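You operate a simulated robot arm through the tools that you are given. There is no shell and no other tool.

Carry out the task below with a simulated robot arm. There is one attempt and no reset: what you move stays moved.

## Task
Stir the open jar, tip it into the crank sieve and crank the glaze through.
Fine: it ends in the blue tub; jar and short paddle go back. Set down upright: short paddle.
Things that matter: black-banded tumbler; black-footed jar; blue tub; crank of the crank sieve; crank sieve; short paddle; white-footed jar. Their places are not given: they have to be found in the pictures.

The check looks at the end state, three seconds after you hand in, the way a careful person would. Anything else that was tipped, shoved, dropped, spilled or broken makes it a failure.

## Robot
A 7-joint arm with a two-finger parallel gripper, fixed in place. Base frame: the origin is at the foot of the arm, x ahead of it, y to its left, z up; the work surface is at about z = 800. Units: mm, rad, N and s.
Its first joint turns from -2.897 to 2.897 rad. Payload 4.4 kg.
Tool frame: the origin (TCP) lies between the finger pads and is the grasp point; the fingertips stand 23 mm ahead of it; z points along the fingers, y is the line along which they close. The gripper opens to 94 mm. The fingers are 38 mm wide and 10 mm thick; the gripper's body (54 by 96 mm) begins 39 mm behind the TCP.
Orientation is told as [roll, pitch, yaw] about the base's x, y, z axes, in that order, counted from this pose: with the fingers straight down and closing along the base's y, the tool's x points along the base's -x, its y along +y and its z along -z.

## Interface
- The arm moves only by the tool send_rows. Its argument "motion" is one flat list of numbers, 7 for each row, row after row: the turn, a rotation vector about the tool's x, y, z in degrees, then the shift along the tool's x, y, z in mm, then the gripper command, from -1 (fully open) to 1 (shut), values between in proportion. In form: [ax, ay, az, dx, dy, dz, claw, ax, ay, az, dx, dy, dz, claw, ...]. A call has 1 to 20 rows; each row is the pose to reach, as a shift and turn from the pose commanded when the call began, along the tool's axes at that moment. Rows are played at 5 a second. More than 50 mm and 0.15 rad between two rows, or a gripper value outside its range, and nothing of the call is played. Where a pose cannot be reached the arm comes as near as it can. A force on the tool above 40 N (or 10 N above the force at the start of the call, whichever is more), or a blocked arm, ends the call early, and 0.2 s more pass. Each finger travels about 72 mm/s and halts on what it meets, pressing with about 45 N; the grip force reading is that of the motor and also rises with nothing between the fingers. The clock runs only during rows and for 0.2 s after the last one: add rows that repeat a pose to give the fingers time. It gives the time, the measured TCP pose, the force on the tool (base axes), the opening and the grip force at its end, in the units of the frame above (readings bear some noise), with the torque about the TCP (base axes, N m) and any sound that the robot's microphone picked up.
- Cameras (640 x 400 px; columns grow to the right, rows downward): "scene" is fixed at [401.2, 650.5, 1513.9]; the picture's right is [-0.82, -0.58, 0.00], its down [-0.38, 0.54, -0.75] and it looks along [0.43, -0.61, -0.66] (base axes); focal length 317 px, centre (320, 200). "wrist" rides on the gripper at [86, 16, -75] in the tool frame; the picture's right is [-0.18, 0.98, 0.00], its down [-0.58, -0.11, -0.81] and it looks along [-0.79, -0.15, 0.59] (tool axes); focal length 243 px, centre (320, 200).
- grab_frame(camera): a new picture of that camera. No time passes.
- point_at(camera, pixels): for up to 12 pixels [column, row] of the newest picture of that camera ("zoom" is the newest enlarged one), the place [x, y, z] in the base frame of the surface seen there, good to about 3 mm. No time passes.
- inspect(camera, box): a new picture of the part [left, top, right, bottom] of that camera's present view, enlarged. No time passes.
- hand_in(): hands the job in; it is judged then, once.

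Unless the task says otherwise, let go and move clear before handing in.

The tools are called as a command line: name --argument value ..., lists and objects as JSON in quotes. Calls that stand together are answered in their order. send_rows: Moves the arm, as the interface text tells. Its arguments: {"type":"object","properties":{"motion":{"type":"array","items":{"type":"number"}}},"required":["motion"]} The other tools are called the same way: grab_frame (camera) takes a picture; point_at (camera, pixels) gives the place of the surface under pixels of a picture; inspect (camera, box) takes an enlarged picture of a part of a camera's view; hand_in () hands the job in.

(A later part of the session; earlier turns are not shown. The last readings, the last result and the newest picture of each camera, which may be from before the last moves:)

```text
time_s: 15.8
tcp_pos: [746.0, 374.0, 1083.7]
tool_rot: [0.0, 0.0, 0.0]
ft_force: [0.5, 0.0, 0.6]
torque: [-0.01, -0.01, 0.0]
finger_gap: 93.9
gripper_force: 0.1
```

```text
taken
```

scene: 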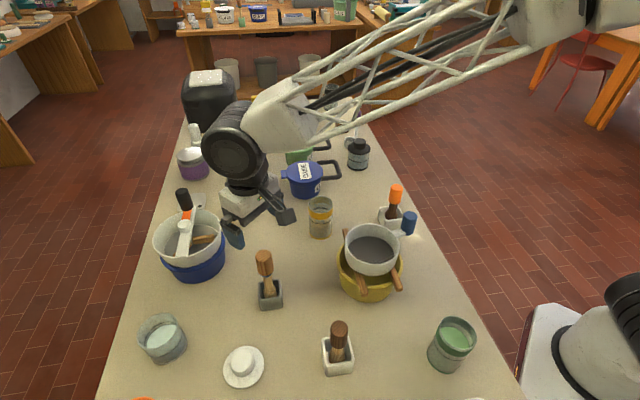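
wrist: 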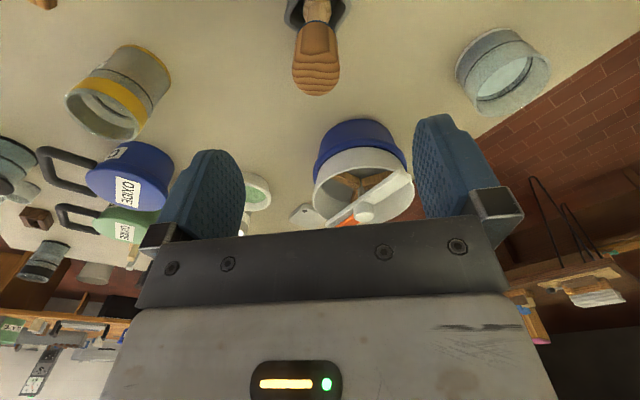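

From here the wrist camera sees the paddle handle at (316,70), the sieve at (362,180) and the jar at (503,72). I'll enlarge these and measure the handle, the sieve rim and the crank.

point_at --camera "wrist" --pixels '[[316, 90], [316, 75], [296, 60], [336, 60], [316, 30], [316, 94], [505, 110], [465, 80], [545, 80], [500, 75], [505, 45], [490, 35]]'

inspect --camera "wrist" --box '[280, 110, 430, 235]'

point_at --camera "zoom" --pixels '[[145, 260], [200, 190], [330, 165], [480, 175], [545, 240], [500, 360], [355, 435], [360, 400], [520, 290], [210, 390], [300, 300], [420, 270]]'

```text
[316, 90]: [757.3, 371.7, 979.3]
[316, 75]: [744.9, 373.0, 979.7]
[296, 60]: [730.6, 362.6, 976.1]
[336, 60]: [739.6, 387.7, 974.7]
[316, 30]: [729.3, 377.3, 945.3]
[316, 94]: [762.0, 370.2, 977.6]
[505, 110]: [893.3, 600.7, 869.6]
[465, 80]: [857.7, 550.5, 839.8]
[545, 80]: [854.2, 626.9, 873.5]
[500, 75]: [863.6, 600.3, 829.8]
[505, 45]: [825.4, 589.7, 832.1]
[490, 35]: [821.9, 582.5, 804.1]
```

```text
3.20 times, centred on (355, 172) of wrist
```

zoom: 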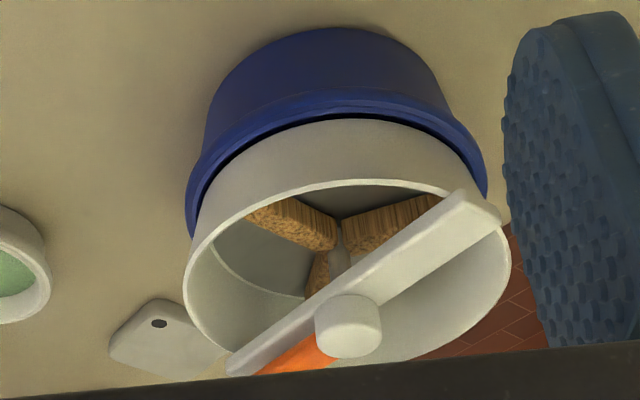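

```text
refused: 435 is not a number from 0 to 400
```

point_at --camera "zoom" --pixels '[[188, 270], [230, 220], [330, 185], [440, 192], [505, 260], [470, 330], [350, 350], [345, 305], [470, 205], [240, 365], [335, 230], [285, 360]]'

inspect --camera "scene" --box '[145, 180, 235, 285]'

point_at --camera "zoom" --pixels '[[150, 40], [150, 70], [165, 100], [155, 175], [130, 235], [165, 155], [45, 230], [250, 140], [300, 200], [250, 270], [100, 280], [80, 160]]'

```text
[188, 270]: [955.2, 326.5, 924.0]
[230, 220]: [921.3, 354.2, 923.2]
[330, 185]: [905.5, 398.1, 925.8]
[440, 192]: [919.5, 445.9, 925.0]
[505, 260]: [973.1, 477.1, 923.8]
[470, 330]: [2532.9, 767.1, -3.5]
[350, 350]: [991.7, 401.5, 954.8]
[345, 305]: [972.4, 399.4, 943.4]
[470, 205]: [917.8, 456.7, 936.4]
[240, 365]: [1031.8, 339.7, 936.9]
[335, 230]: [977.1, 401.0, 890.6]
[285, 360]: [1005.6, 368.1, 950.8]
```

```text
3.81 times, centred on (190, 232) of scene
```

zoom: 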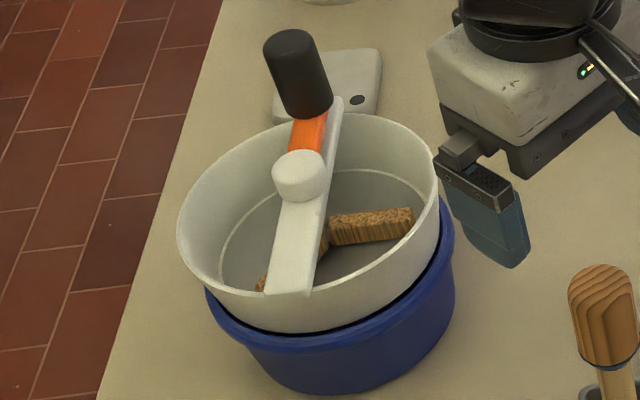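

```text
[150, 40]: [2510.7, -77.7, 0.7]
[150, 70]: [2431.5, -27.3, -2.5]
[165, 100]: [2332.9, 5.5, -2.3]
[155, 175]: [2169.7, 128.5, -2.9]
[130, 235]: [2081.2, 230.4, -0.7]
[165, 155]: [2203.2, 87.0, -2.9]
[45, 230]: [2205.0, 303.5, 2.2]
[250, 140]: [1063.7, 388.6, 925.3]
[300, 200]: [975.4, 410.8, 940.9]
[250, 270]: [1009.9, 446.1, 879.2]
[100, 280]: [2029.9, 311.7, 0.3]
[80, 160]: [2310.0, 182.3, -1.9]
```

The sieve rim fits a circle centred at about (984,400), radius 79, rim z 924. Now I'll measure the crank knob at zoom (298,75), the orange arm at (308,130) and the hub at (300,165).

point_at --camera "zoom" --pixels '[[290, 38], [300, 60], [275, 60], [320, 70], [300, 105], [312, 112], [308, 130], [298, 158], [285, 180], [325, 165], [290, 270], [335, 105]]'

inspect --camera "scene" --box '[170, 180, 215, 225]'

point_at --camera "zoom" --pixels '[[185, 75], [150, 110], [240, 120], [190, 130], [215, 210], [190, 235], [250, 230], [230, 270], [190, 90], [200, 170]]'

```text
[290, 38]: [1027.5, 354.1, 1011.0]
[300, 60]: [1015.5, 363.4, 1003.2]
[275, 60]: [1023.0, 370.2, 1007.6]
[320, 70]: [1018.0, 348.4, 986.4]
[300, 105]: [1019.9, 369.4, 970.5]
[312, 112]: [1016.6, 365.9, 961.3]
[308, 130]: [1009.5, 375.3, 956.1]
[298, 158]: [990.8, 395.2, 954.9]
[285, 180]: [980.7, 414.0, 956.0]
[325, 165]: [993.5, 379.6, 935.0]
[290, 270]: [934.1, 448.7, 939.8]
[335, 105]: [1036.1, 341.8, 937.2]
```

```text
8.89 times, centred on (192, 202) of scene
```

zoom: 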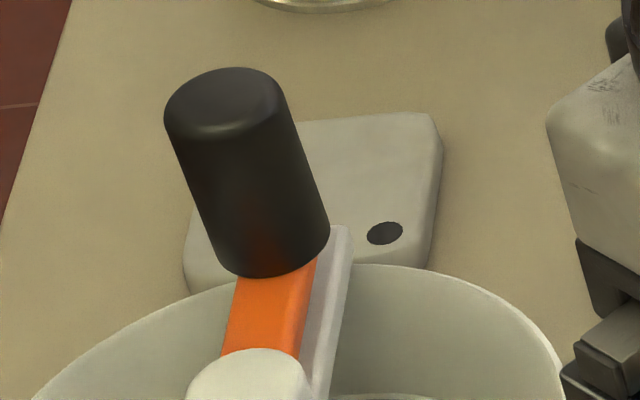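

```text
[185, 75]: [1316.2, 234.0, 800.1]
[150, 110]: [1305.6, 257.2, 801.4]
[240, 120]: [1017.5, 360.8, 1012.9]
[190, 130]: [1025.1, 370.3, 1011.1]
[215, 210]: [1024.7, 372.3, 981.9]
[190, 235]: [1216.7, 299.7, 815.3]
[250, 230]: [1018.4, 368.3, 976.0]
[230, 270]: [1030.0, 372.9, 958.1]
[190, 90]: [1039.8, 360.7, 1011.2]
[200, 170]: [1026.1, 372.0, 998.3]
```

The knob is about 30 mm thick, spans z 958 to 1012 and is centred near (1028,361), about 58 mm from the hub at (984,400). The TCP (746,374) stands right over the paddle's handle, so I'll descend to z about 957 with open fingers and look before closing.

send_rows --motion '[0, 0, 0, 0, 0, 30, -1, 0, 0, 0, 0, 0, 60, -1, 0, 0, 0, 0, 0, 85, -1, 0, 0, 0, 0, 0, 105, -1, 0, 0, 0, 0, 0, 120, -1, 0, 0, 0, 0, 0, 127, -1, 0, 0, 0, 0, 0, 127, -1]'

grab_frame --camera "wrist"

grab_frame --camera "scene"

```text
time_s: 17.4
tcp_pos: [742.9, 376.2, 955.7]
tool_rot: [0.001, 0.001, 0.0]
ft_force: [0.2, -0.1, -0.2]
torque: [0.02, -0.01, 0.0]
finger_gap: 93.9
gripper_force: 0.2
```

```text
taken
```

wrist: 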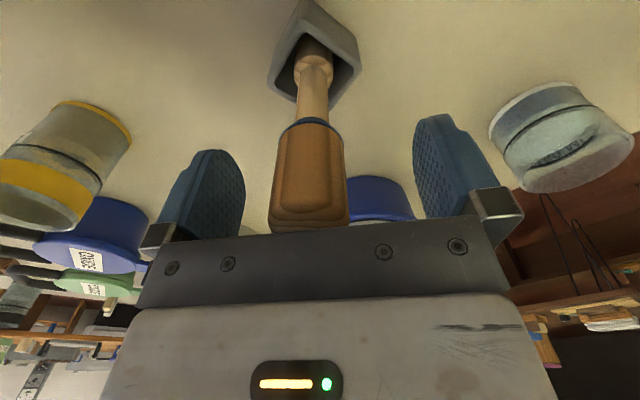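

```text
taken
```

scene: 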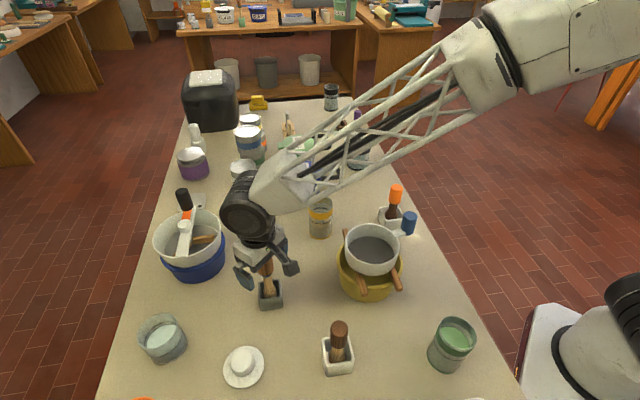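

The handle sits slightly left of column 320 (about 268 to 350), so I'll shift about 4 mm in -y and 3 mm in +x and close the fingers on it.

send_rows --motion '[0, 0, 0, -3, -4, 0, -1, 0, 0, 0, -3, -4, 0, 0, 0, 0, 0, -3, -4, 0, 0.4, 0, 0, 0, -3, -4, 0, 0.8, 0, 0, 0, -3, -4, 0, 1, 0, 0, 0, -3, -4, 0, 1, 0, 0, 0, -3, -4, 0, 1]'

grab_frame --camera "wrist"

```text
time_s: 19.0
tcp_pos: [746.1, 371.3, 956.1]
tool_rot: [0.0, -0.001, -0.001]
ft_force: [-0.1, -0.3, 0.5]
torque: [-0.02, 0.03, 0.05]
finger_gap: 34.8
gripper_force: 45.1
```

```text
taken
```

wrist: 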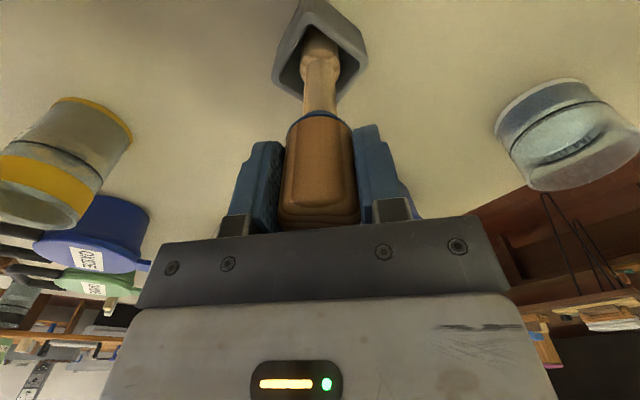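

The paddle is held (gap 34.8 mm, force 45 N) at TCP (746.1, 371.3, 956.1), which I'll use as the return pose. I'll lift it straight up 140 mm and look.

send_rows --motion '[0, 0, 0, 0, 0, -10, 1, 0, 0, 0, 0, 0, -30, 1, 0, 0, 0, 0, 0, -60, 1, 0, 0, 0, 0, 0, -90, 1, 0, 0, 0, 0, 0, -120, 1, 0, 0, 0, 0, 0, -140, 1, 0, 0, 0, 0, 0, -140, 1]'

grab_frame --camera "scene"

inspect --camera "scene" --box '[220, 180, 310, 320]'

grab_frame --camera "wrist"

```text
time_s: 20.6
tcp_pos: [746.6, 371.4, 1098.9]
tool_rot: [-0.001, 0.0, -0.001]
ft_force: [0.1, 0.0, -0.3]
torque: [0.01, -0.01, -0.02]
finger_gap: 34.5
gripper_force: 45.4
```

```text
taken
```

scene: 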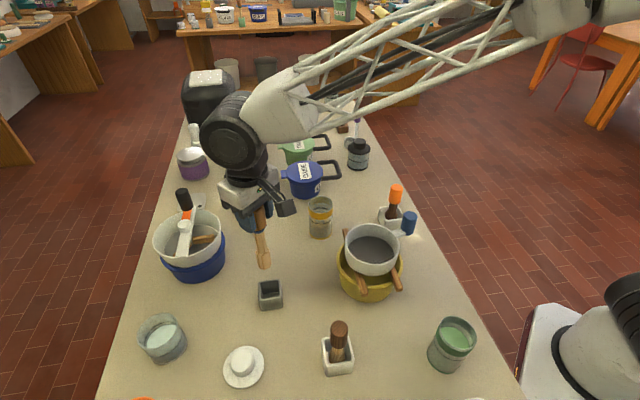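

```text
2.86 times, centred on (265, 250) of scene
```

zoom: 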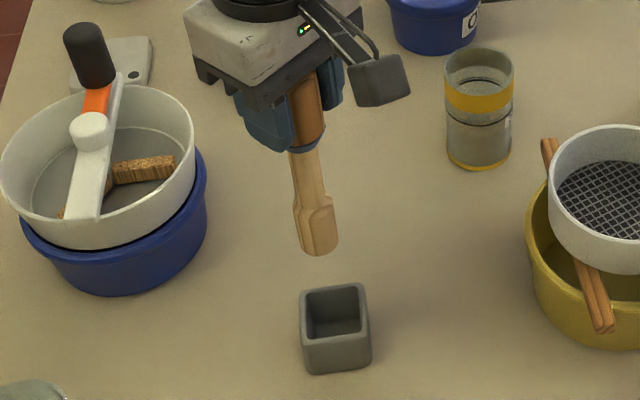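

```text
taken
```

wrist: 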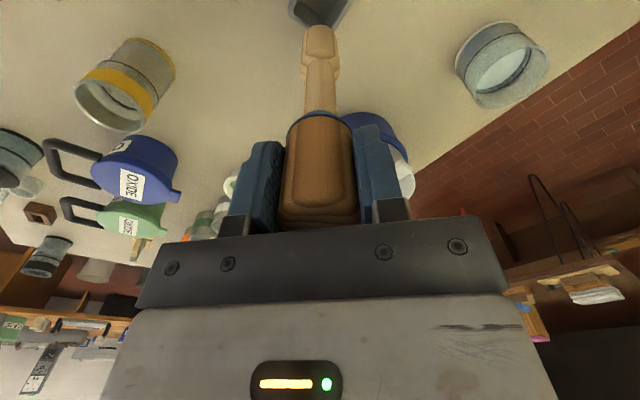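

It is a real paddle with a flat blade. I'll measure where its lower end is relative to the TCP.

point_at --camera "wrist" --pixels '[[320, 30], [320, 40], [305, 40], [334, 40], [320, 27], [320, 60], [322, 90]]'

inspect --camera "scene" --box '[220, 180, 310, 320]'

point_at --camera "zoom" --pixels '[[320, 250], [303, 245], [335, 243], [320, 215], [300, 215], [330, 200], [310, 160], [330, 290], [303, 290], [362, 288], [305, 345], [370, 335]]'

```text
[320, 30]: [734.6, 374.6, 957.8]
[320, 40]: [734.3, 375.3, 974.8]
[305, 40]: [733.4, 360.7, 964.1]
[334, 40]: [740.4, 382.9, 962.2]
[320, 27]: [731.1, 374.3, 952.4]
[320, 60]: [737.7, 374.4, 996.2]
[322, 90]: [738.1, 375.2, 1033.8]
```

```text
2.86 times, centred on (265, 250) of scene
```

zoom: 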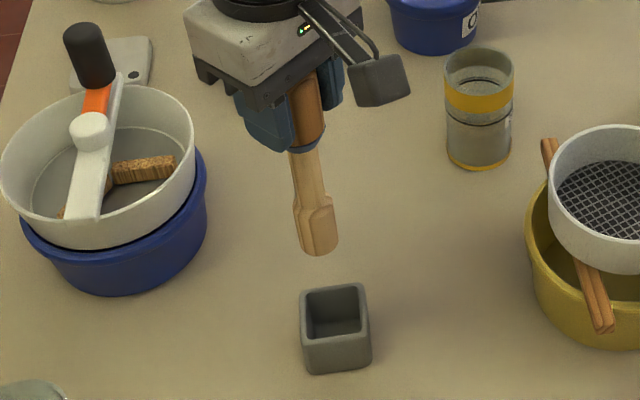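

```text
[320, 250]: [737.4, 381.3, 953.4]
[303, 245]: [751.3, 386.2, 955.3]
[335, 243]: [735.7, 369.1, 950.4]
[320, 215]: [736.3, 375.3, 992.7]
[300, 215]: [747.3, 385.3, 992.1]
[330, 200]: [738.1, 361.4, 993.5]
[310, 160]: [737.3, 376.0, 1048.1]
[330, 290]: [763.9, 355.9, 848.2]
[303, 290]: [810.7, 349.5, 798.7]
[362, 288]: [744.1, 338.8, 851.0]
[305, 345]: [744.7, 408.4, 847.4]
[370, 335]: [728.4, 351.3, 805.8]
```

The paddle tip is 149 mm below the TCP. I'll carry it at this height to above the jar at (858,590) and see whether the vertical pose can still be reached there.

send_rows --motion '[0, 0, 0, -18, 36, 0, 1, 0, 0, 0, -37, 73, 0, 1, 0, 0, 0, -55, 109, 0, 1, 0, 0, 0, -74, 146, 0, 1, 0, 0, 0, -92, 182, 0, 1, 0, 0, 0, -111, 219, 0, 1, 0, 0, 0, -111, 219, 0, 1]'

grab_frame --camera "scene"

grab_frame --camera "wrist"

```text
time_s: 22.2
tcp_pos: [858.3, 593.2, 1095.9]
tool_rot: [0.0, 0.001, 0.0]
ft_force: [-0.3, -0.4, -0.8]
torque: [-0.02, -0.03, -0.03]
finger_gap: 34.5
gripper_force: 45.3
```

```text
taken
```

scene: 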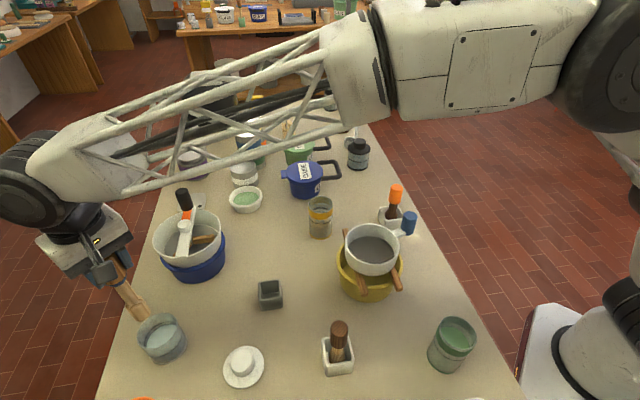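

```text
taken
```

wrist: 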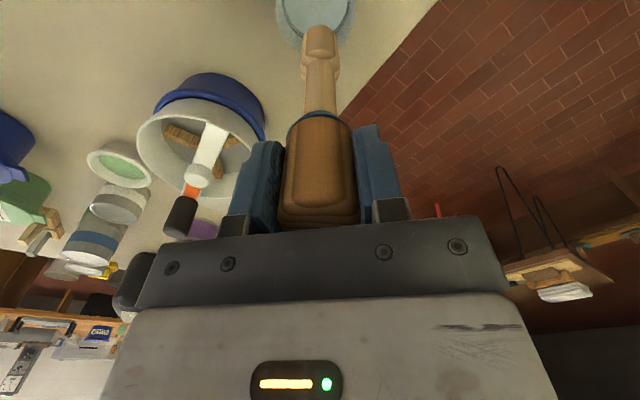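

The vertical pose is reached at (858,593,1096) and the tip hangs over the jar. I'll lower it until the tip is just above the rim (z about 885) and check the alignment in both views.

send_rows --motion '[0, 0, 0, 0, -2, 25, 1, 0, 0, 0, 0, -3, 50, 1, 0, 0, 0, 0, -3, 62, 1, 0, 0, 0, 0, -3, 62, 1]'

grab_frame --camera "wrist"

inspect --camera "scene" --box '[90, 250, 200, 370]'

```text
time_s: 23.2
tcp_pos: [858.4, 589.4, 1034.6]
tool_rot: [0.0, 0.0, -0.001]
ft_force: [0.3, 0.5, -1.1]
torque: [-0.01, -0.01, 0.04]
finger_gap: 34.9
gripper_force: 44.4
```

```text
taken
```

wrist: 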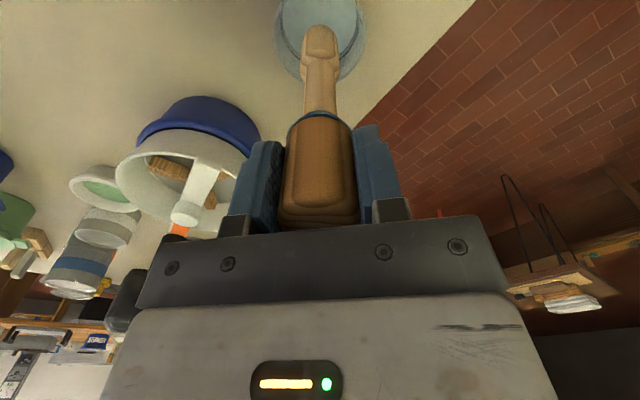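

```text
3.33 times, centred on (145, 310) of scene
```

zoom: 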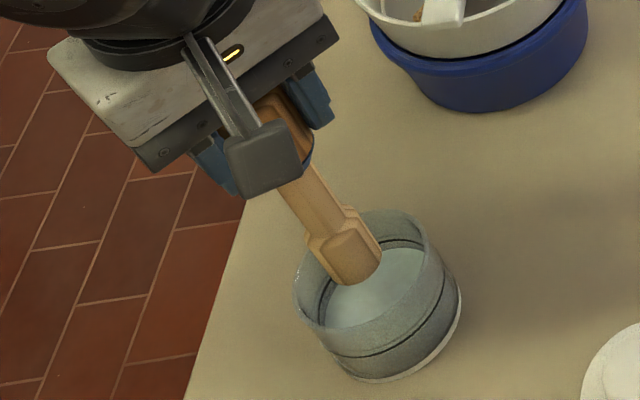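

The tip is centred over the opening: the jar rim spans columns 272 to 368 in the wrist view with the tip at 320. I'll lower it into the glaze to tip z about 817, slowly.

send_rows --motion '[0, 0, 0, 0, 0, 15, 1, 0, 0, 0, 0, 0, 30, 1, 0, 0, 0, 0, 0, 42, 1, 0, 0, 0, 0, 0, 54, 1, 0, 0, 0, 0, 0, 62, 1, 0, 0, 0, 0, 0, 66, 1, 0, 0, 0, 0, 0, 66, 1]'

grab_frame --camera "wrist"

inspect --camera "scene" --box '[90, 250, 200, 370]'

```text
time_s: 24.8
tcp_pos: [856.4, 587.8, 968.8]
tool_rot: [-0.001, 0.0, 0.001]
ft_force: [0.1, -0.4, -0.5]
torque: [0.01, 0.0, 0.01]
finger_gap: 34.6
gripper_force: 44.9
```

```text
taken
```

wrist: 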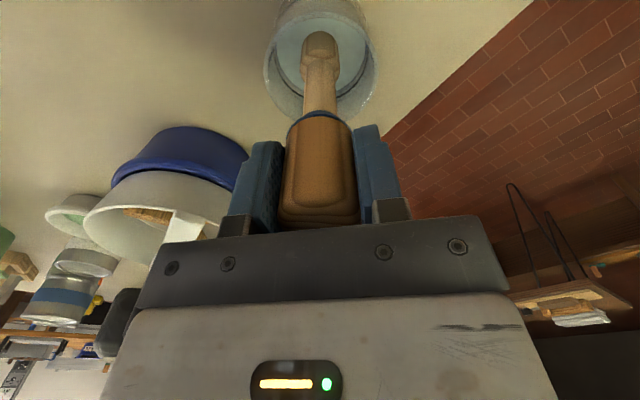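

```text
3.33 times, centred on (145, 310) of scene
```

zoom: 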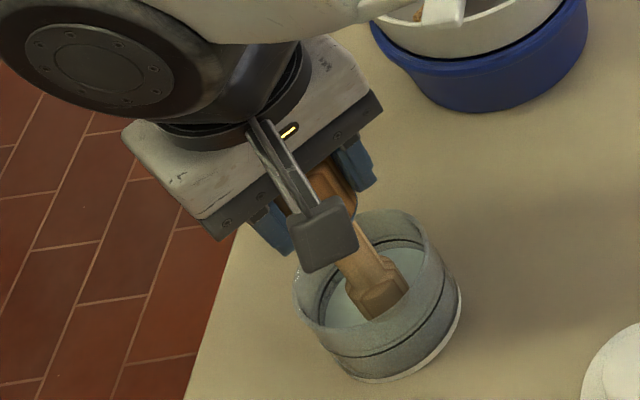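

The paddle is in the glaze with no contact force. I'll lower it another 5 mm and stir in circles of 13 mm radius.

send_rows --motion '[0, 0, 0, 0, 0, 5, 1, 0, 0, 0, 13, 0, 5, 1, 0, 0, 0, 6.5, 11.3, 5, 1, 0, 0, 0, -6.5, 11.3, 5, 1, 0, 0, 0, -13, 0, 5, 1, 0, 0, 0, -6.5, -11.3, 5, 1, 0, 0, 0, 6.5, -11.3, 5, 1, 0, 0, 0, 13, 0, 5, 1, 0, 0, 0, 6.5, 11.3, 5, 1, 0, 0, 0, -6.5, 11.3, 5, 1, 0, 0, 0, -13, 0, 5, 1, 0, 0, 0, -6.5, -11.3, 5, 1, 0, 0, 0, 6.5, -11.3, 5, 1, 0, 0, 0, 13, 0, 5, 1, 0, 0, 0, 6.5, 11.3, 5, 1, 0, 0, 0, -6.5, 11.3, 5, 1, 0, 0, 0, -13, 0, 5, 1, 0, 0, 0, -6.5, -11.3, 5, 1, 0, 0, 0, 6.5, -11.3, 5, 1, 0, 0, 0, 0, 0, 5, 1]'

grab_frame --camera "wrist"

inspect --camera "scene" --box '[90, 250, 200, 370]'

```text
time_s: 29.0
tcp_pos: [856.9, 588.8, 964.9]
tool_rot: [0.001, 0.0, 0.0]
ft_force: [0.2, 0.0, -0.9]
torque: [0.0, -0.04, 0.01]
finger_gap: 34.7
gripper_force: 45.0
```

```text
taken
```

wrist: 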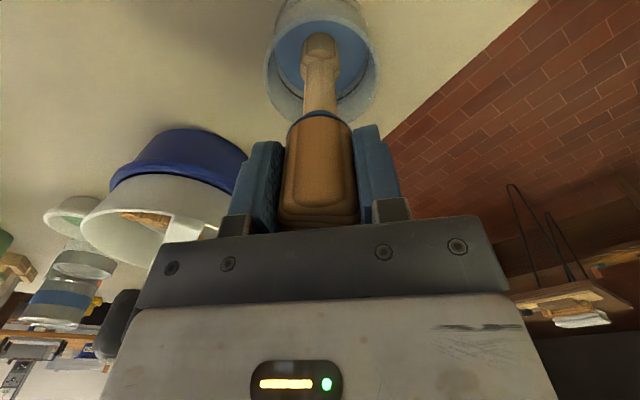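

```text
3.33 times, centred on (145, 310) of scene
```

zoom: 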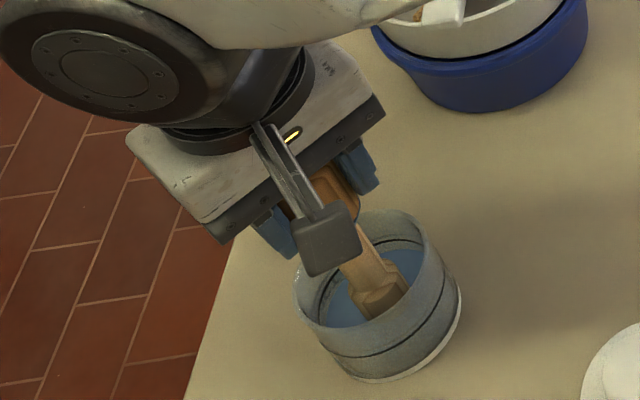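

The glaze has turned from pale to blue, so the stirring is working. I'll stir some more until the colour stops changing.

send_rows --motion '[0, 0, 0, 0, 0, 0, 1, 0, 0, 0, 13, 0, 0, 1, 0, 0, 0, 6.5, 11.3, 0, 1, 0, 0, 0, -6.5, 11.3, 0, 1, 0, 0, 0, -13, 0, 0, 1, 0, 0, 0, -6.5, -11.3, 0, 1, 0, 0, 0, 6.5, -11.3, 0, 1, 0, 0, 0, 13, 0, 0, 1, 0, 0, 0, 6.5, 11.3, 0, 1, 0, 0, 0, -6.5, 11.3, 0, 1, 0, 0, 0, -13, 0, 0, 1, 0, 0, 0, -6.5, -11.3, 0, 1, 0, 0, 0, 6.5, -11.3, 0, 1, 0, 0, 0, 13, 0, 0, 1, 0, 0, 0, 6.5, 11.3, 0, 1, 0, 0, 0, -6.5, 11.3, 0, 1, 0, 0, 0, -13, 0, 0, 1, 0, 0, 0, -6.5, -11.3, 0, 1, 0, 0, 0, 6.5, -11.3, 0, 1, 0, 0, 0, 0, 0, 0, 1]'

inspect --camera "scene" --box '[90, 250, 200, 370]'

send_rows --motion '[0, 0, 0, 0, 0, 0, 1, 0, 0, 0, 13, 0, 0, 1, 0, 0, 0, 6.5, 11.3, 0, 1, 0, 0, 0, -6.5, 11.3, 0, 1, 0, 0, 0, -13, 0, 0, 1, 0, 0, 0, -6.5, -11.3, 0, 1, 0, 0, 0, 6.5, -11.3, 0, 1, 0, 0, 0, 13, 0, 0, 1, 0, 0, 0, 6.5, 11.3, 0, 1, 0, 0, 0, -6.5, 11.3, 0, 1, 0, 0, 0, -13, 0, 0, 1, 0, 0, 0, -6.5, -11.3, 0, 1, 0, 0, 0, 6.5, -11.3, 0, 1, 0, 0, 0, 13, 0, 0, 1, 0, 0, 0, 6.5, 11.3, 0, 1, 0, 0, 0, -6.5, 11.3, 0, 1, 0, 0, 0, -13, 0, 0, 1, 0, 0, 0, -6.5, -11.3, 0, 1, 0, 0, 0, 6.5, -11.3, 0, 1, 0, 0, 0, 0, 0, 0, 1]'

inspect --camera "scene" --box '[90, 250, 200, 370]'

```text
time_s: 33.2
tcp_pos: [856.9, 587.3, 966.6]
tool_rot: [0.0, 0.0, 0.0]
ft_force: [-0.6, 0.0, 0.1]
torque: [0.0, 0.0, -0.01]
finger_gap: 34.5
gripper_force: 44.5
```

```text
3.33 times, centred on (145, 310) of scene
```

zoom: 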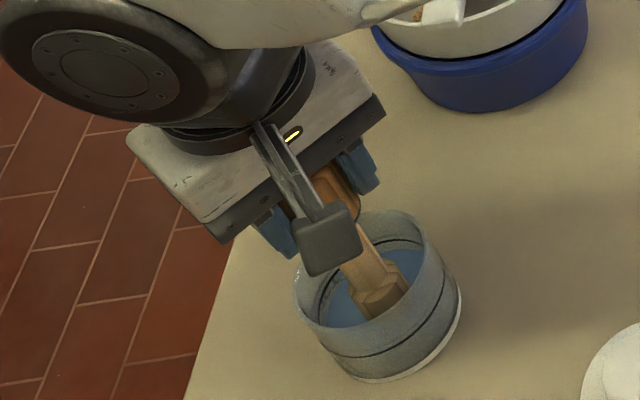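

```text
time_s: 37.4
tcp_pos: [856.8, 587.6, 963.6]
tool_rot: [0.0, 0.0, 0.0]
ft_force: [-0.7, -0.5, -1.2]
torque: [0.02, -0.01, -0.01]
finger_gap: 34.7
gripper_force: 44.9
```

```text
3.33 times, centred on (145, 310) of scene
```

zoom: 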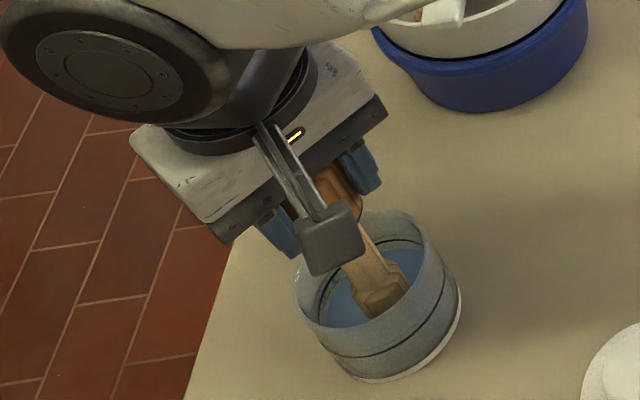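

The blue has not changed between the last two stirs, so the glaze is mixed. I'll raise the paddle just above the glaze, pause to drip, and then lift it clear.

send_rows --motion '[0, 0, 0, 0, 0, -15, 1, 0, 0, 0, 0, 0, -30, 1, 0, 0, 0, 0, 0, -40, 1, 0, 0, 0, 0, 0, -40, 1, 0, 0, 0, 0, 0, -40, 1, 0, 0, 0, 0, 0, -40, 1, 0, 0, 0, 0, 0, -40, 1, 0, 0, 0, 0, 0, -40, 1, 0, 0, 0, 0, 0, -40, 1, 0, 0, 0, 0, 0, -40, 1, 0, 0, 0, 0, 0, -70, 1, 0, 0, 0, 0, 0, -100, 1, 0, 0, 0, 0, 0, -135, 1, 0, 0, 0, 0, 0, -135, 1]'

grab_frame --camera "wrist"

inspect --camera "scene" --box '[90, 250, 200, 370]'

```text
time_s: 40.4
tcp_pos: [855.0, 590.8, 1098.2]
tool_rot: [0.001, 0.001, 0.001]
ft_force: [0.3, -0.2, -1.0]
torque: [-0.05, 0.01, 0.0]
finger_gap: 34.5
gripper_force: 44.9
```

```text
taken
```

wrist: 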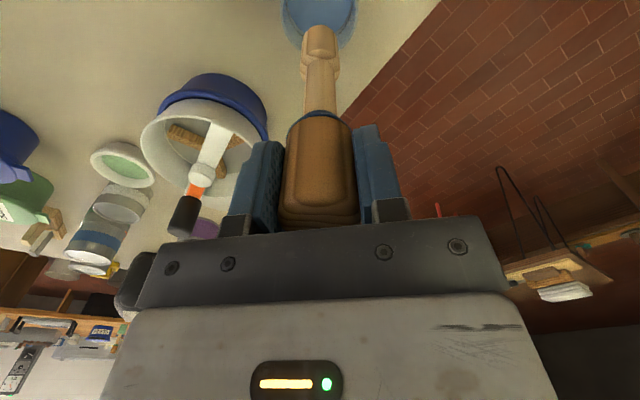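

```text
3.33 times, centred on (145, 310) of scene
```

zoom: 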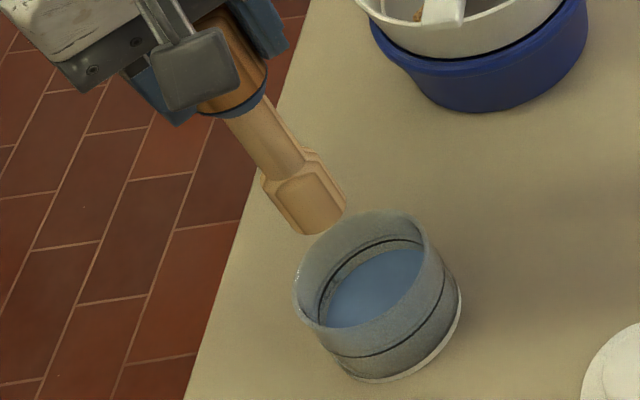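

The jar shows evenly mixed blue glaze and the paddle isn't dripping. Going back by my commanded shifts (tool +111, -216) puts me over the grey holder, where I'll check before lowering.

send_rows --motion '[0, 0, 0, 18, -36, 0, 1, 0, 0, 0, 37, -72, 0, 1, 0, 0, 0, 55, -108, 0, 1, 0, 0, 0, 74, -144, 0, 1, 0, 0, 0, 92, -180, 0, 1, 0, 0, 0, 111, -216, 0, 1, 0, 0, 0, 111, -216, 30, 1, 0, 0, 0, 111, -216, 60, 1, 0, 0, 0, 111, -216, 80, 1, 0, 0, 0, 111, -216, 80, 1]'

grab_frame --camera "wrist"

inspect --camera "scene" --box '[220, 210, 310, 320]'

```text
time_s: 42.6
tcp_pos: [746.3, 373.5, 1017.9]
tool_rot: [0.001, -0.001, -0.002]
ft_force: [0.1, -0.2, 0.2]
torque: [0.03, 0.01, -0.02]
finger_gap: 34.7
gripper_force: 44.7
```

```text
taken
```

wrist: 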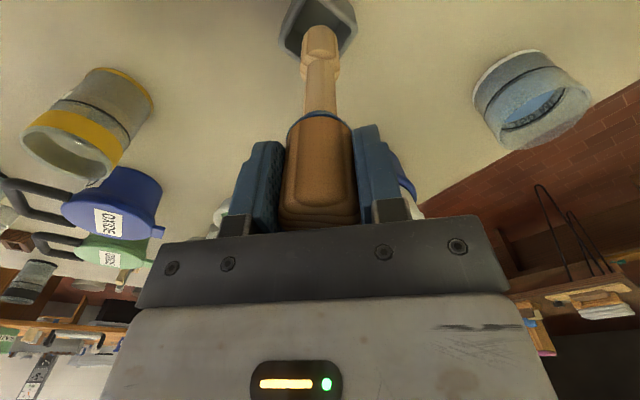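

```text
3.64 times, centred on (265, 265) of scene
```

zoom: 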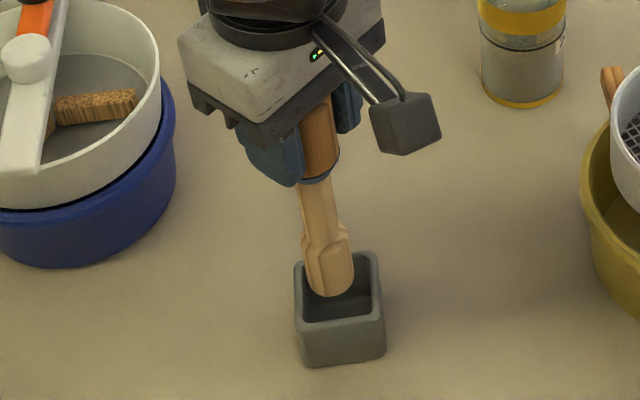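

The tip (z about 869) is over the grey holder's opening. I'll descend the remaining 61 mm slowly back to the grasp pose.

send_rows --motion '[0, 0, 0, 0, 0, 12, 1, 0, 0, 0, 0, 0, 24, 1, 0, 0, 0, 0, 0, 36, 1, 0, 0, 0, 0, 0, 46, 1, 0, 0, 0, 0, 0, 55, 1, 0, 0, 0, 0, 0, 60, 1, 0, 0, 0, 0, 0, 61, 1, 0, 0, 0, 0, 0, 61, 1]'

grab_frame --camera "wrist"

inspect --camera "scene" --box '[220, 210, 310, 320]'

```text
time_s: 44.4
tcp_pos: [746.3, 372.7, 957.4]
tool_rot: [0.0, 0.0, 0.0]
ft_force: [-0.8, -0.6, -1.0]
torque: [-0.02, 0.0, -0.01]
finger_gap: 34.7
gripper_force: 45.1
```

```text
taken
```

wrist: 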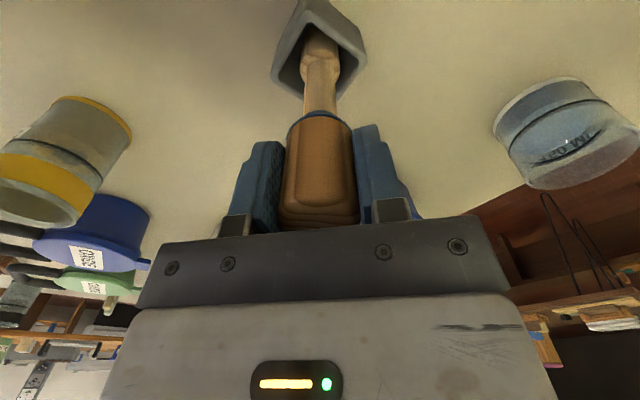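

```text
3.64 times, centred on (265, 265) of scene
```

zoom: 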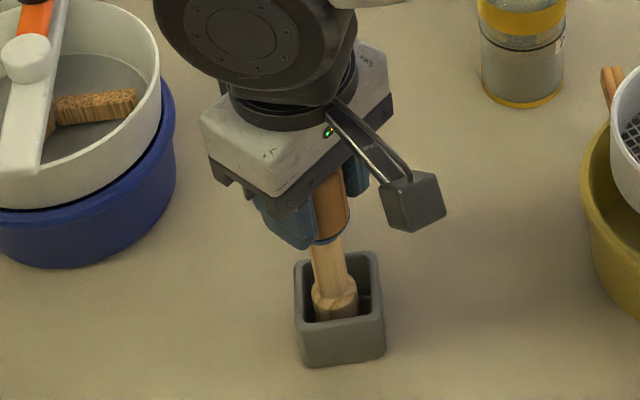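

The paddle is back at its resting pose with no contact load. I'll open the fingers gently and rise straight up.

send_rows --motion '[0, 0, 0, 0, 0, 0, 0.2, 0, 0, 0, 0, 0, 0, -0.2, 0, 0, 0, 0, 0, 0, -0.6, 0, 0, 0, 0, 0, 0, -1, 0, 0, 0, 0, 0, 0, -1, 0, 0, 0, 0, 0, 0, -1]'

grab_frame --camera "wrist"

```text
time_s: 45.8
tcp_pos: [747.1, 373.0, 958.4]
tool_rot: [0.001, 0.0, -0.001]
ft_force: [-0.2, -0.4, 0.1]
torque: [-0.03, -0.03, 0.02]
finger_gap: 93.8
gripper_force: 0.1
```

```text
taken
```

wrist: 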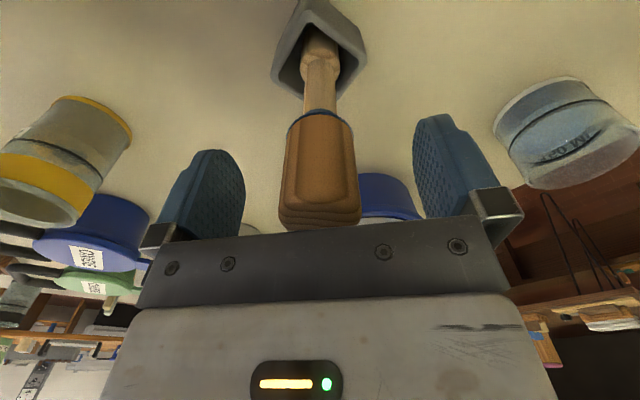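

The paddle stands upright in its holder and the fingers are clear. I'll rise straight up. Then, with empty fingers high in the air, I'll check the wrist turns that I'd need for pouring toward -y.

send_rows --motion '[0, 0, 0, 0, 0, -30, -1, 0, 0, 0, 0, 0, -70, -1, 0, 0, 0, 0, 0, -115, -1, 0, 0, 0, 0, 0, -160, -1, 0, 0, 0, 0, 0, -205, -1, 0, 0, 0, 0, 0, -250, -1, 0, 0, 0, 0, 0, -250, -1]'

grab_frame --camera "scene"

send_rows --motion '[0, 0, 8, -10, 3, 0, -1, 0, 0, 16, -30, 5, 0, -1, 0, 0, 24, -50, 8, 0, -1, 0, 0, 32, -70, 11, 0, -1, 0, 0, 40, -90, 14, 0, -1, 0, 0, 48, -110, 17, 0, -1, 0, 0, 56, -130, 20, 0, -1, 0, 0, 64, -150, 23, 0, -1, 0, 0, 72, -170, 26, 0, -1, 0, 0, 80, -190, 28, 0, -1, 0, 0, 88, -200, 28, 0, -1, 0, 0, 90, -204, 28, 0, -1, 0, 0, 90, -204, 28, 0, -1]'

grab_frame --camera "scene"

```text
time_s: 47.4
tcp_pos: [747.7, 372.1, 1210.5]
tool_rot: [0.001, -0.002, -0.001]
ft_force: [0.2, -0.5, 0.0]
torque: [-0.01, 0.0, 0.04]
finger_gap: 93.9
gripper_force: 0.0
```

```text
taken
```

scene: 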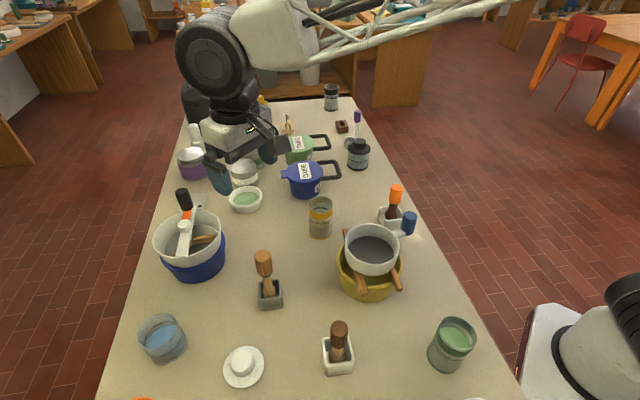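

```text
time_s: 50.2
tcp_pos: [950.8, 399.0, 1206.9]
tool_rot: [-0.001, 0.0, -1.573]
ft_force: [-0.2, -0.4, 0.5]
torque: [0.03, 0.02, 0.01]
finger_gap: 93.9
gripper_force: 0.1
```

```text
taken
```

scene: 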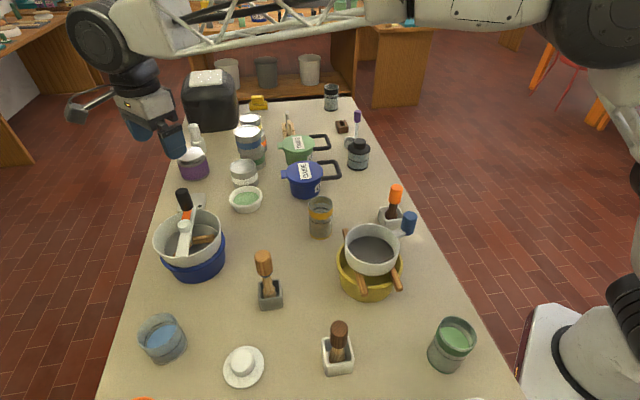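

Yaw -90° is reached at (951,399,1207). Next, in the same place, I'll check that the hand can tip over toward -y by about 80°.

send_rows --motion '[0, 8, 0, 0, 0, 0, -1, 0, 16, 0, 0, 0, 0, -1, 0, 24, 0, 0, 0, 0, -1, 0, 32, 0, 0, 0, 0, -1, 0, 40, 0, 0, 0, 0, -1, 0, 48, 0, 0, 0, 0, -1, 0, 56, 0, 0, 0, 0, -1, 0, 64, 0, 0, 0, 0, -1, 0, 72, 0, 0, 0, 0, -1, 0, 80, 0, 0, 0, 0, -1, 0, 80, 0, 0, 0, 0, -1]'

grab_frame --camera "scene"

```text
time_s: 52.6
tcp_pos: [950.8, 399.3, 1206.4]
tool_rot: [0.003, 1.4, -1.569]
ft_force: [-0.1, 0.5, -0.4]
torque: [-0.01, -0.01, 0.0]
finger_gap: 94.0
gripper_force: 0.1
```

```text
taken
```

scene: 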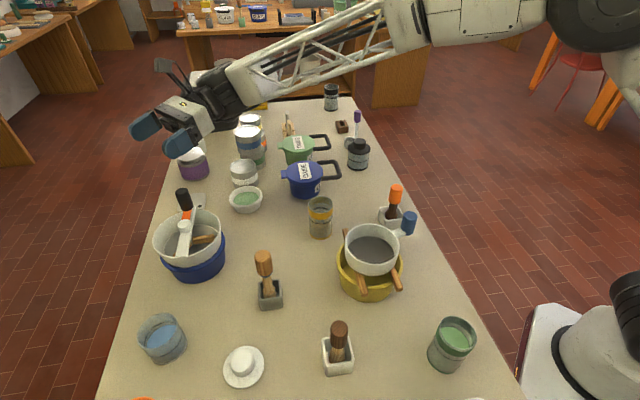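

The hand reached a tilt of 80° toward -y without trouble. Now I'll test the other end of the swing, leaning 40° toward +y, which is the pose with the jar held upright.

send_rows --motion '[0, -8, 0, 0, 0, 0, -1, 0, -16, 0, 0, 0, 0, -1, 0, -24, 0, 0, 0, 0, -1, 0, -32, 0, 0, 0, 0, -1, 0, -40, 0, 0, 0, 0, -1, 0, -48, 0, 0, 0, 0, -1, 0, -56, 0, 0, 0, 0, -1, 0, -64, 0, 0, 0, 0, -1, 0, -72, 0, 0, 0, 0, -1, 0, -80, 0, 0, 0, 0, -1, 0, -88, 0, 0, 0, 0, -1, 0, -96, 0, 0, 0, 0, -1, 0, -104, 0, 0, 0, 0, -1, 0, -112, 0, 0, 0, 0, -1, 0, -120, 0, 0, 0, 0, -1, 0, -120, 0, 0, 0, 0, -1]'

grab_frame --camera "scene"

grab_frame --camera "wrist"

```text
time_s: 56.0
tcp_pos: [949.3, 400.8, 1208.6]
tool_rot: [0.0, -0.699, -1.572]
ft_force: [0.7, -0.7, 0.3]
torque: [0.02, 0.03, -0.01]
finger_gap: 94.2
gripper_force: 0.0
```

```text
taken
```

scene: 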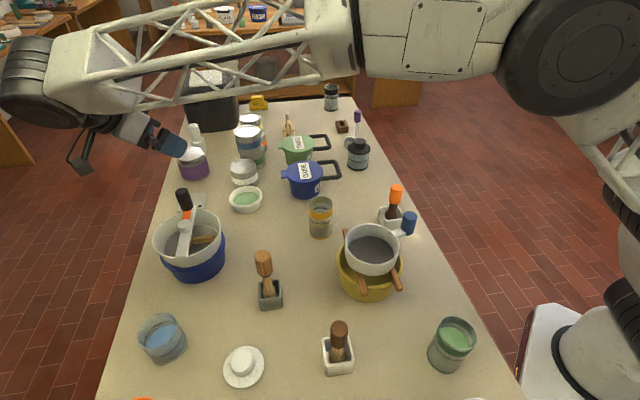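

```text
taken
```

wrist: 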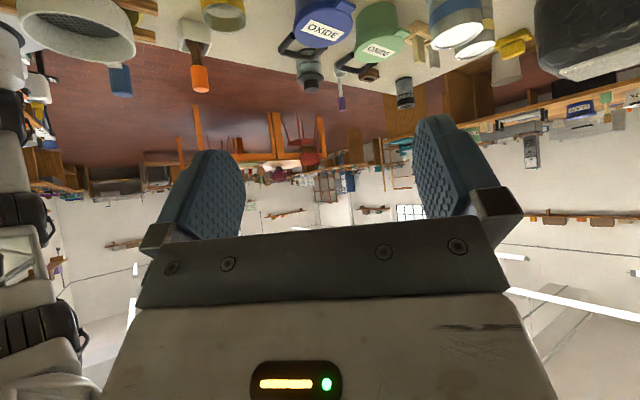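

The leaning pose was reached too, so tipping the jar toward -y at yaw -90° works. Before moving to grasp, I'll re-measure the jar rim in a tight zoom for an accurate centre.

inspect --camera "scene" --box '[135, 305, 195, 365]'

point_at --camera "zoom" --pixels '[[150, 190], [160, 240], [185, 275], [230, 290], [290, 282], [350, 250], [395, 200], [400, 150], [380, 105], [340, 80], [290, 80], [220, 115]]'

```text
6.67 times, centred on (165, 335) of scene
```

zoom: 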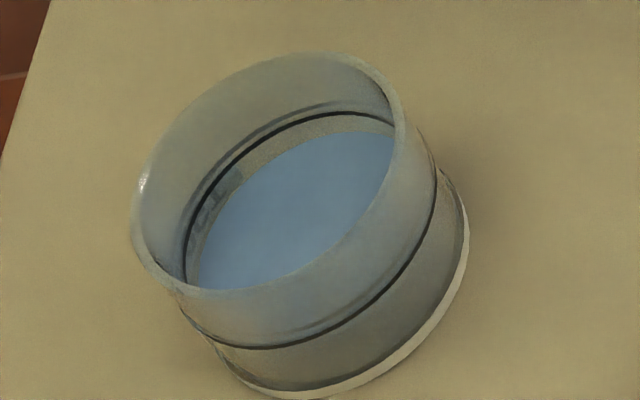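

```text
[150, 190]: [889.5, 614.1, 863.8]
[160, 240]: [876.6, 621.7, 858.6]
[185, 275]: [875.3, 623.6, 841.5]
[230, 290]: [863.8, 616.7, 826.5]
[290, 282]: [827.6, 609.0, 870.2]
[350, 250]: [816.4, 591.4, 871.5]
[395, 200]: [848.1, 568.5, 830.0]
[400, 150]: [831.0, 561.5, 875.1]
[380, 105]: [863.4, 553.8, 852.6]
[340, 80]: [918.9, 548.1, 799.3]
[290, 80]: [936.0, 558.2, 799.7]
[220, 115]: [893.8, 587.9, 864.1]
```

The jar centre comes out at (857,590), outer radius about 40 and rim z 871. I'll turn the hand to yaw 0 with a 40° forward lean and move to a staging point at (785,590,1050).

send_rows --motion '[-4.83, 0, -5.74, 20.6, -13.7, 0, -1, -9.65, 0, -11.48, 41.2, -27.4, 0, -1, -14.48, 0, -17.23, 61.7, -41.1, 0, -1, -19.3, 0, -22.97, 82.3, -54.8, 0, -1, -24.13, 0, -28.71, 102.9, -68.5, 0, -1, -28.95, 0, -34.45, 123.5, -82.2, 0, -1, -33.78, 0, -40.19, 144, -95.8, 0, -1, -38.6, 0, -45.93, 164.6, -109.5, 0, -1, -43.43, 0, -51.68, 185.2, -123.2, 0, -1, -48.25, 0, -57.42, 205.8, -136.9, 0, -1, -53.08, 0, -63.16, 226.3, -150.6, 0, -1, -57.9, 0, -68.9, 246.9, -164.3, 0, -1, -57.9, 0, -68.9, 246.9, -164.3, 0, -1]'

grab_frame --camera "wrist"

grab_frame --camera "scene"

```text
time_s: 58.8
tcp_pos: [786.4, 588.8, 1046.4]
tool_rot: [0.001, -0.701, 0.0]
ft_force: [0.1, 0.2, -0.2]
torque: [0.03, -0.04, 0.0]
finger_gap: 93.6
gripper_force: 0.0
```

```text
taken
```

wrist: 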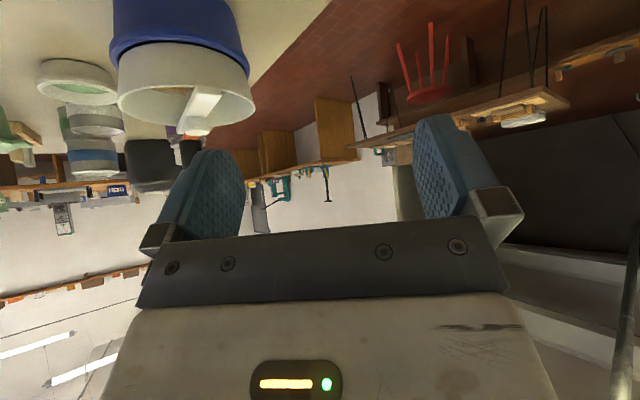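

```text
taken
```

scene: 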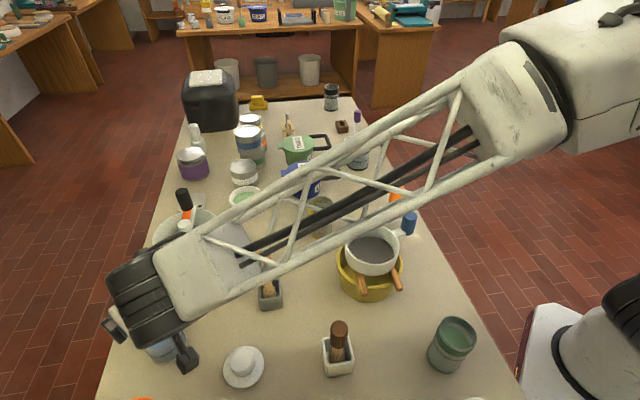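

The forearm now passes low over the table in the scene view. I'll measure its height where it crosses above the paddle and the yellow tub, to be sure that going lower won't hit them.

point_at --camera "scene" --pixels '[[200, 320], [250, 285], [300, 258], [350, 228], [400, 198], [215, 240], [270, 215], [330, 175], [150, 300], [185, 355], [450, 165], [500, 130]]'

inspect --camera "scene" --box '[90, 220, 300, 400]'

```text
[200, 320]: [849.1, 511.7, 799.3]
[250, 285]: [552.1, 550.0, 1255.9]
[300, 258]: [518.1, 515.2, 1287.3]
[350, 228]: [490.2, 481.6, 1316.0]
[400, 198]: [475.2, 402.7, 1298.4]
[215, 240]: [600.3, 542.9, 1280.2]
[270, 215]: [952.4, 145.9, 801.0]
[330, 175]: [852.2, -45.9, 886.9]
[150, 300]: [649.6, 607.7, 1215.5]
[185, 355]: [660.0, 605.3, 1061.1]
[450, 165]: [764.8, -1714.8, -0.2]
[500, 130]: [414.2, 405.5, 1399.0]
```

```text
2.22 times, centred on (195, 310) of scene
```

zoom: 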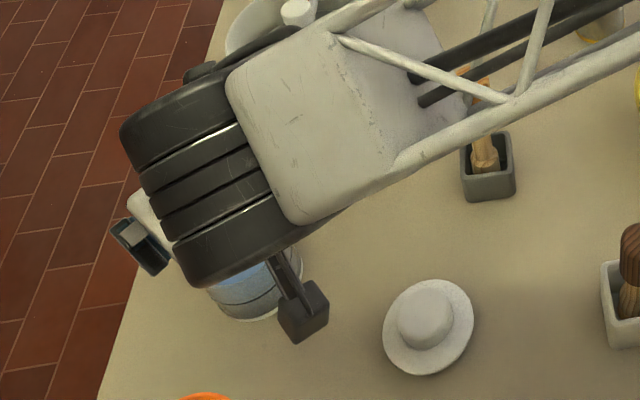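

The forearm is above z 1250 there, so it's clear of everything. I'll lower to the pre-grasp point (785,590,943), just behind and above the jar, and look.

send_rows --motion '[0, 0, 0, 17, 0.3, 20, -1, 0, 0, 0, 34, 0.5, 40, -1, 0, 0, 0, 51, 0.8, 60, -1, 0, 0, 0, 67, 1, 78, -1, 0, 0, 0, 67, 1, 78, -1]'

grab_frame --camera "wrist"

inspect --camera "scene" --box '[90, 220, 300, 400]'

```text
time_s: 60.0
tcp_pos: [784.1, 590.8, 946.1]
tool_rot: [-0.002, -0.696, 0.0]
ft_force: [-0.3, -0.1, 0.1]
torque: [-0.02, 0.01, 0.02]
finger_gap: 94.0
gripper_force: 0.1
```

```text
taken
```

wrist: 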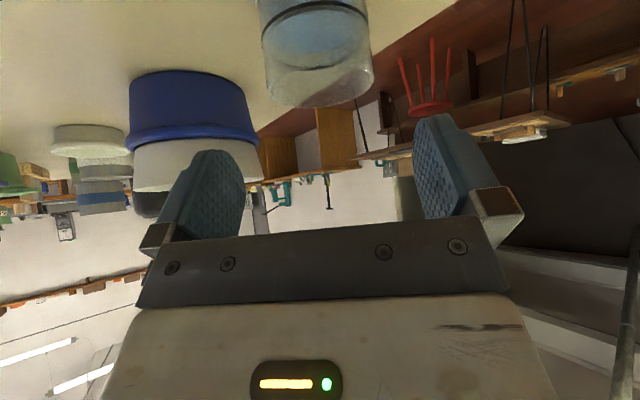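

```text
2.22 times, centred on (195, 310) of scene
```

zoom: 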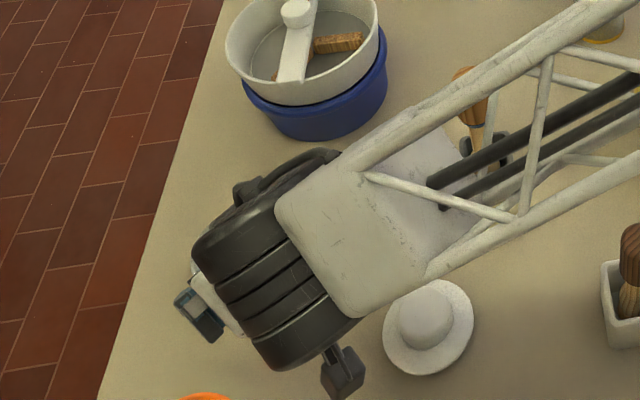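

The jar is centred at column 315 in the wrist view, where I expect it for y about 590. I'll advance 80 mm along the fingers and check again before the last part.

send_rows --motion '[0, 0, 0, 0, -1, 20, -1, 0, 0, 0, 0.3, -1, 40, -1, 0, 0, 0, 0.5, -1, 60, -1, 0, 0, 0, 0.7, -1, 80, -1, 0, 0, 0, 0.7, -1, 80, -1]'

grab_frame --camera "wrist"

inspect --camera "scene" --box '[90, 220, 300, 400]'

```text
time_s: 61.2
tcp_pos: [834.6, 588.6, 885.5]
tool_rot: [0.001, -0.697, -0.002]
ft_force: [0.1, -0.3, 0.0]
torque: [-0.02, -0.03, -0.04]
finger_gap: 94.0
gripper_force: 0.0
```

```text
taken
```

wrist: 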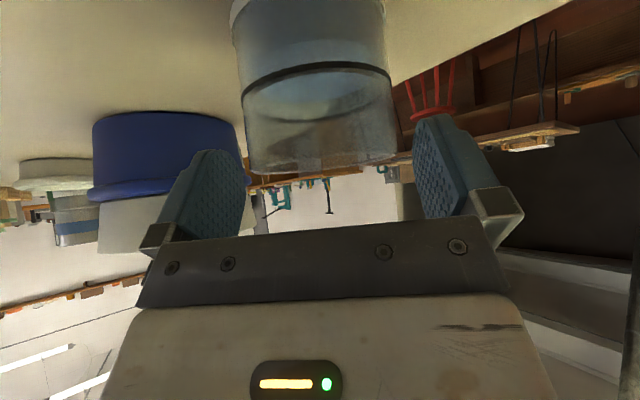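

```text
2.22 times, centred on (195, 310) of scene
```

zoom: 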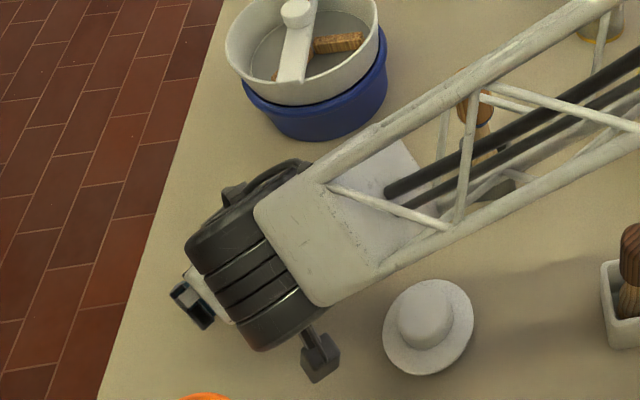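

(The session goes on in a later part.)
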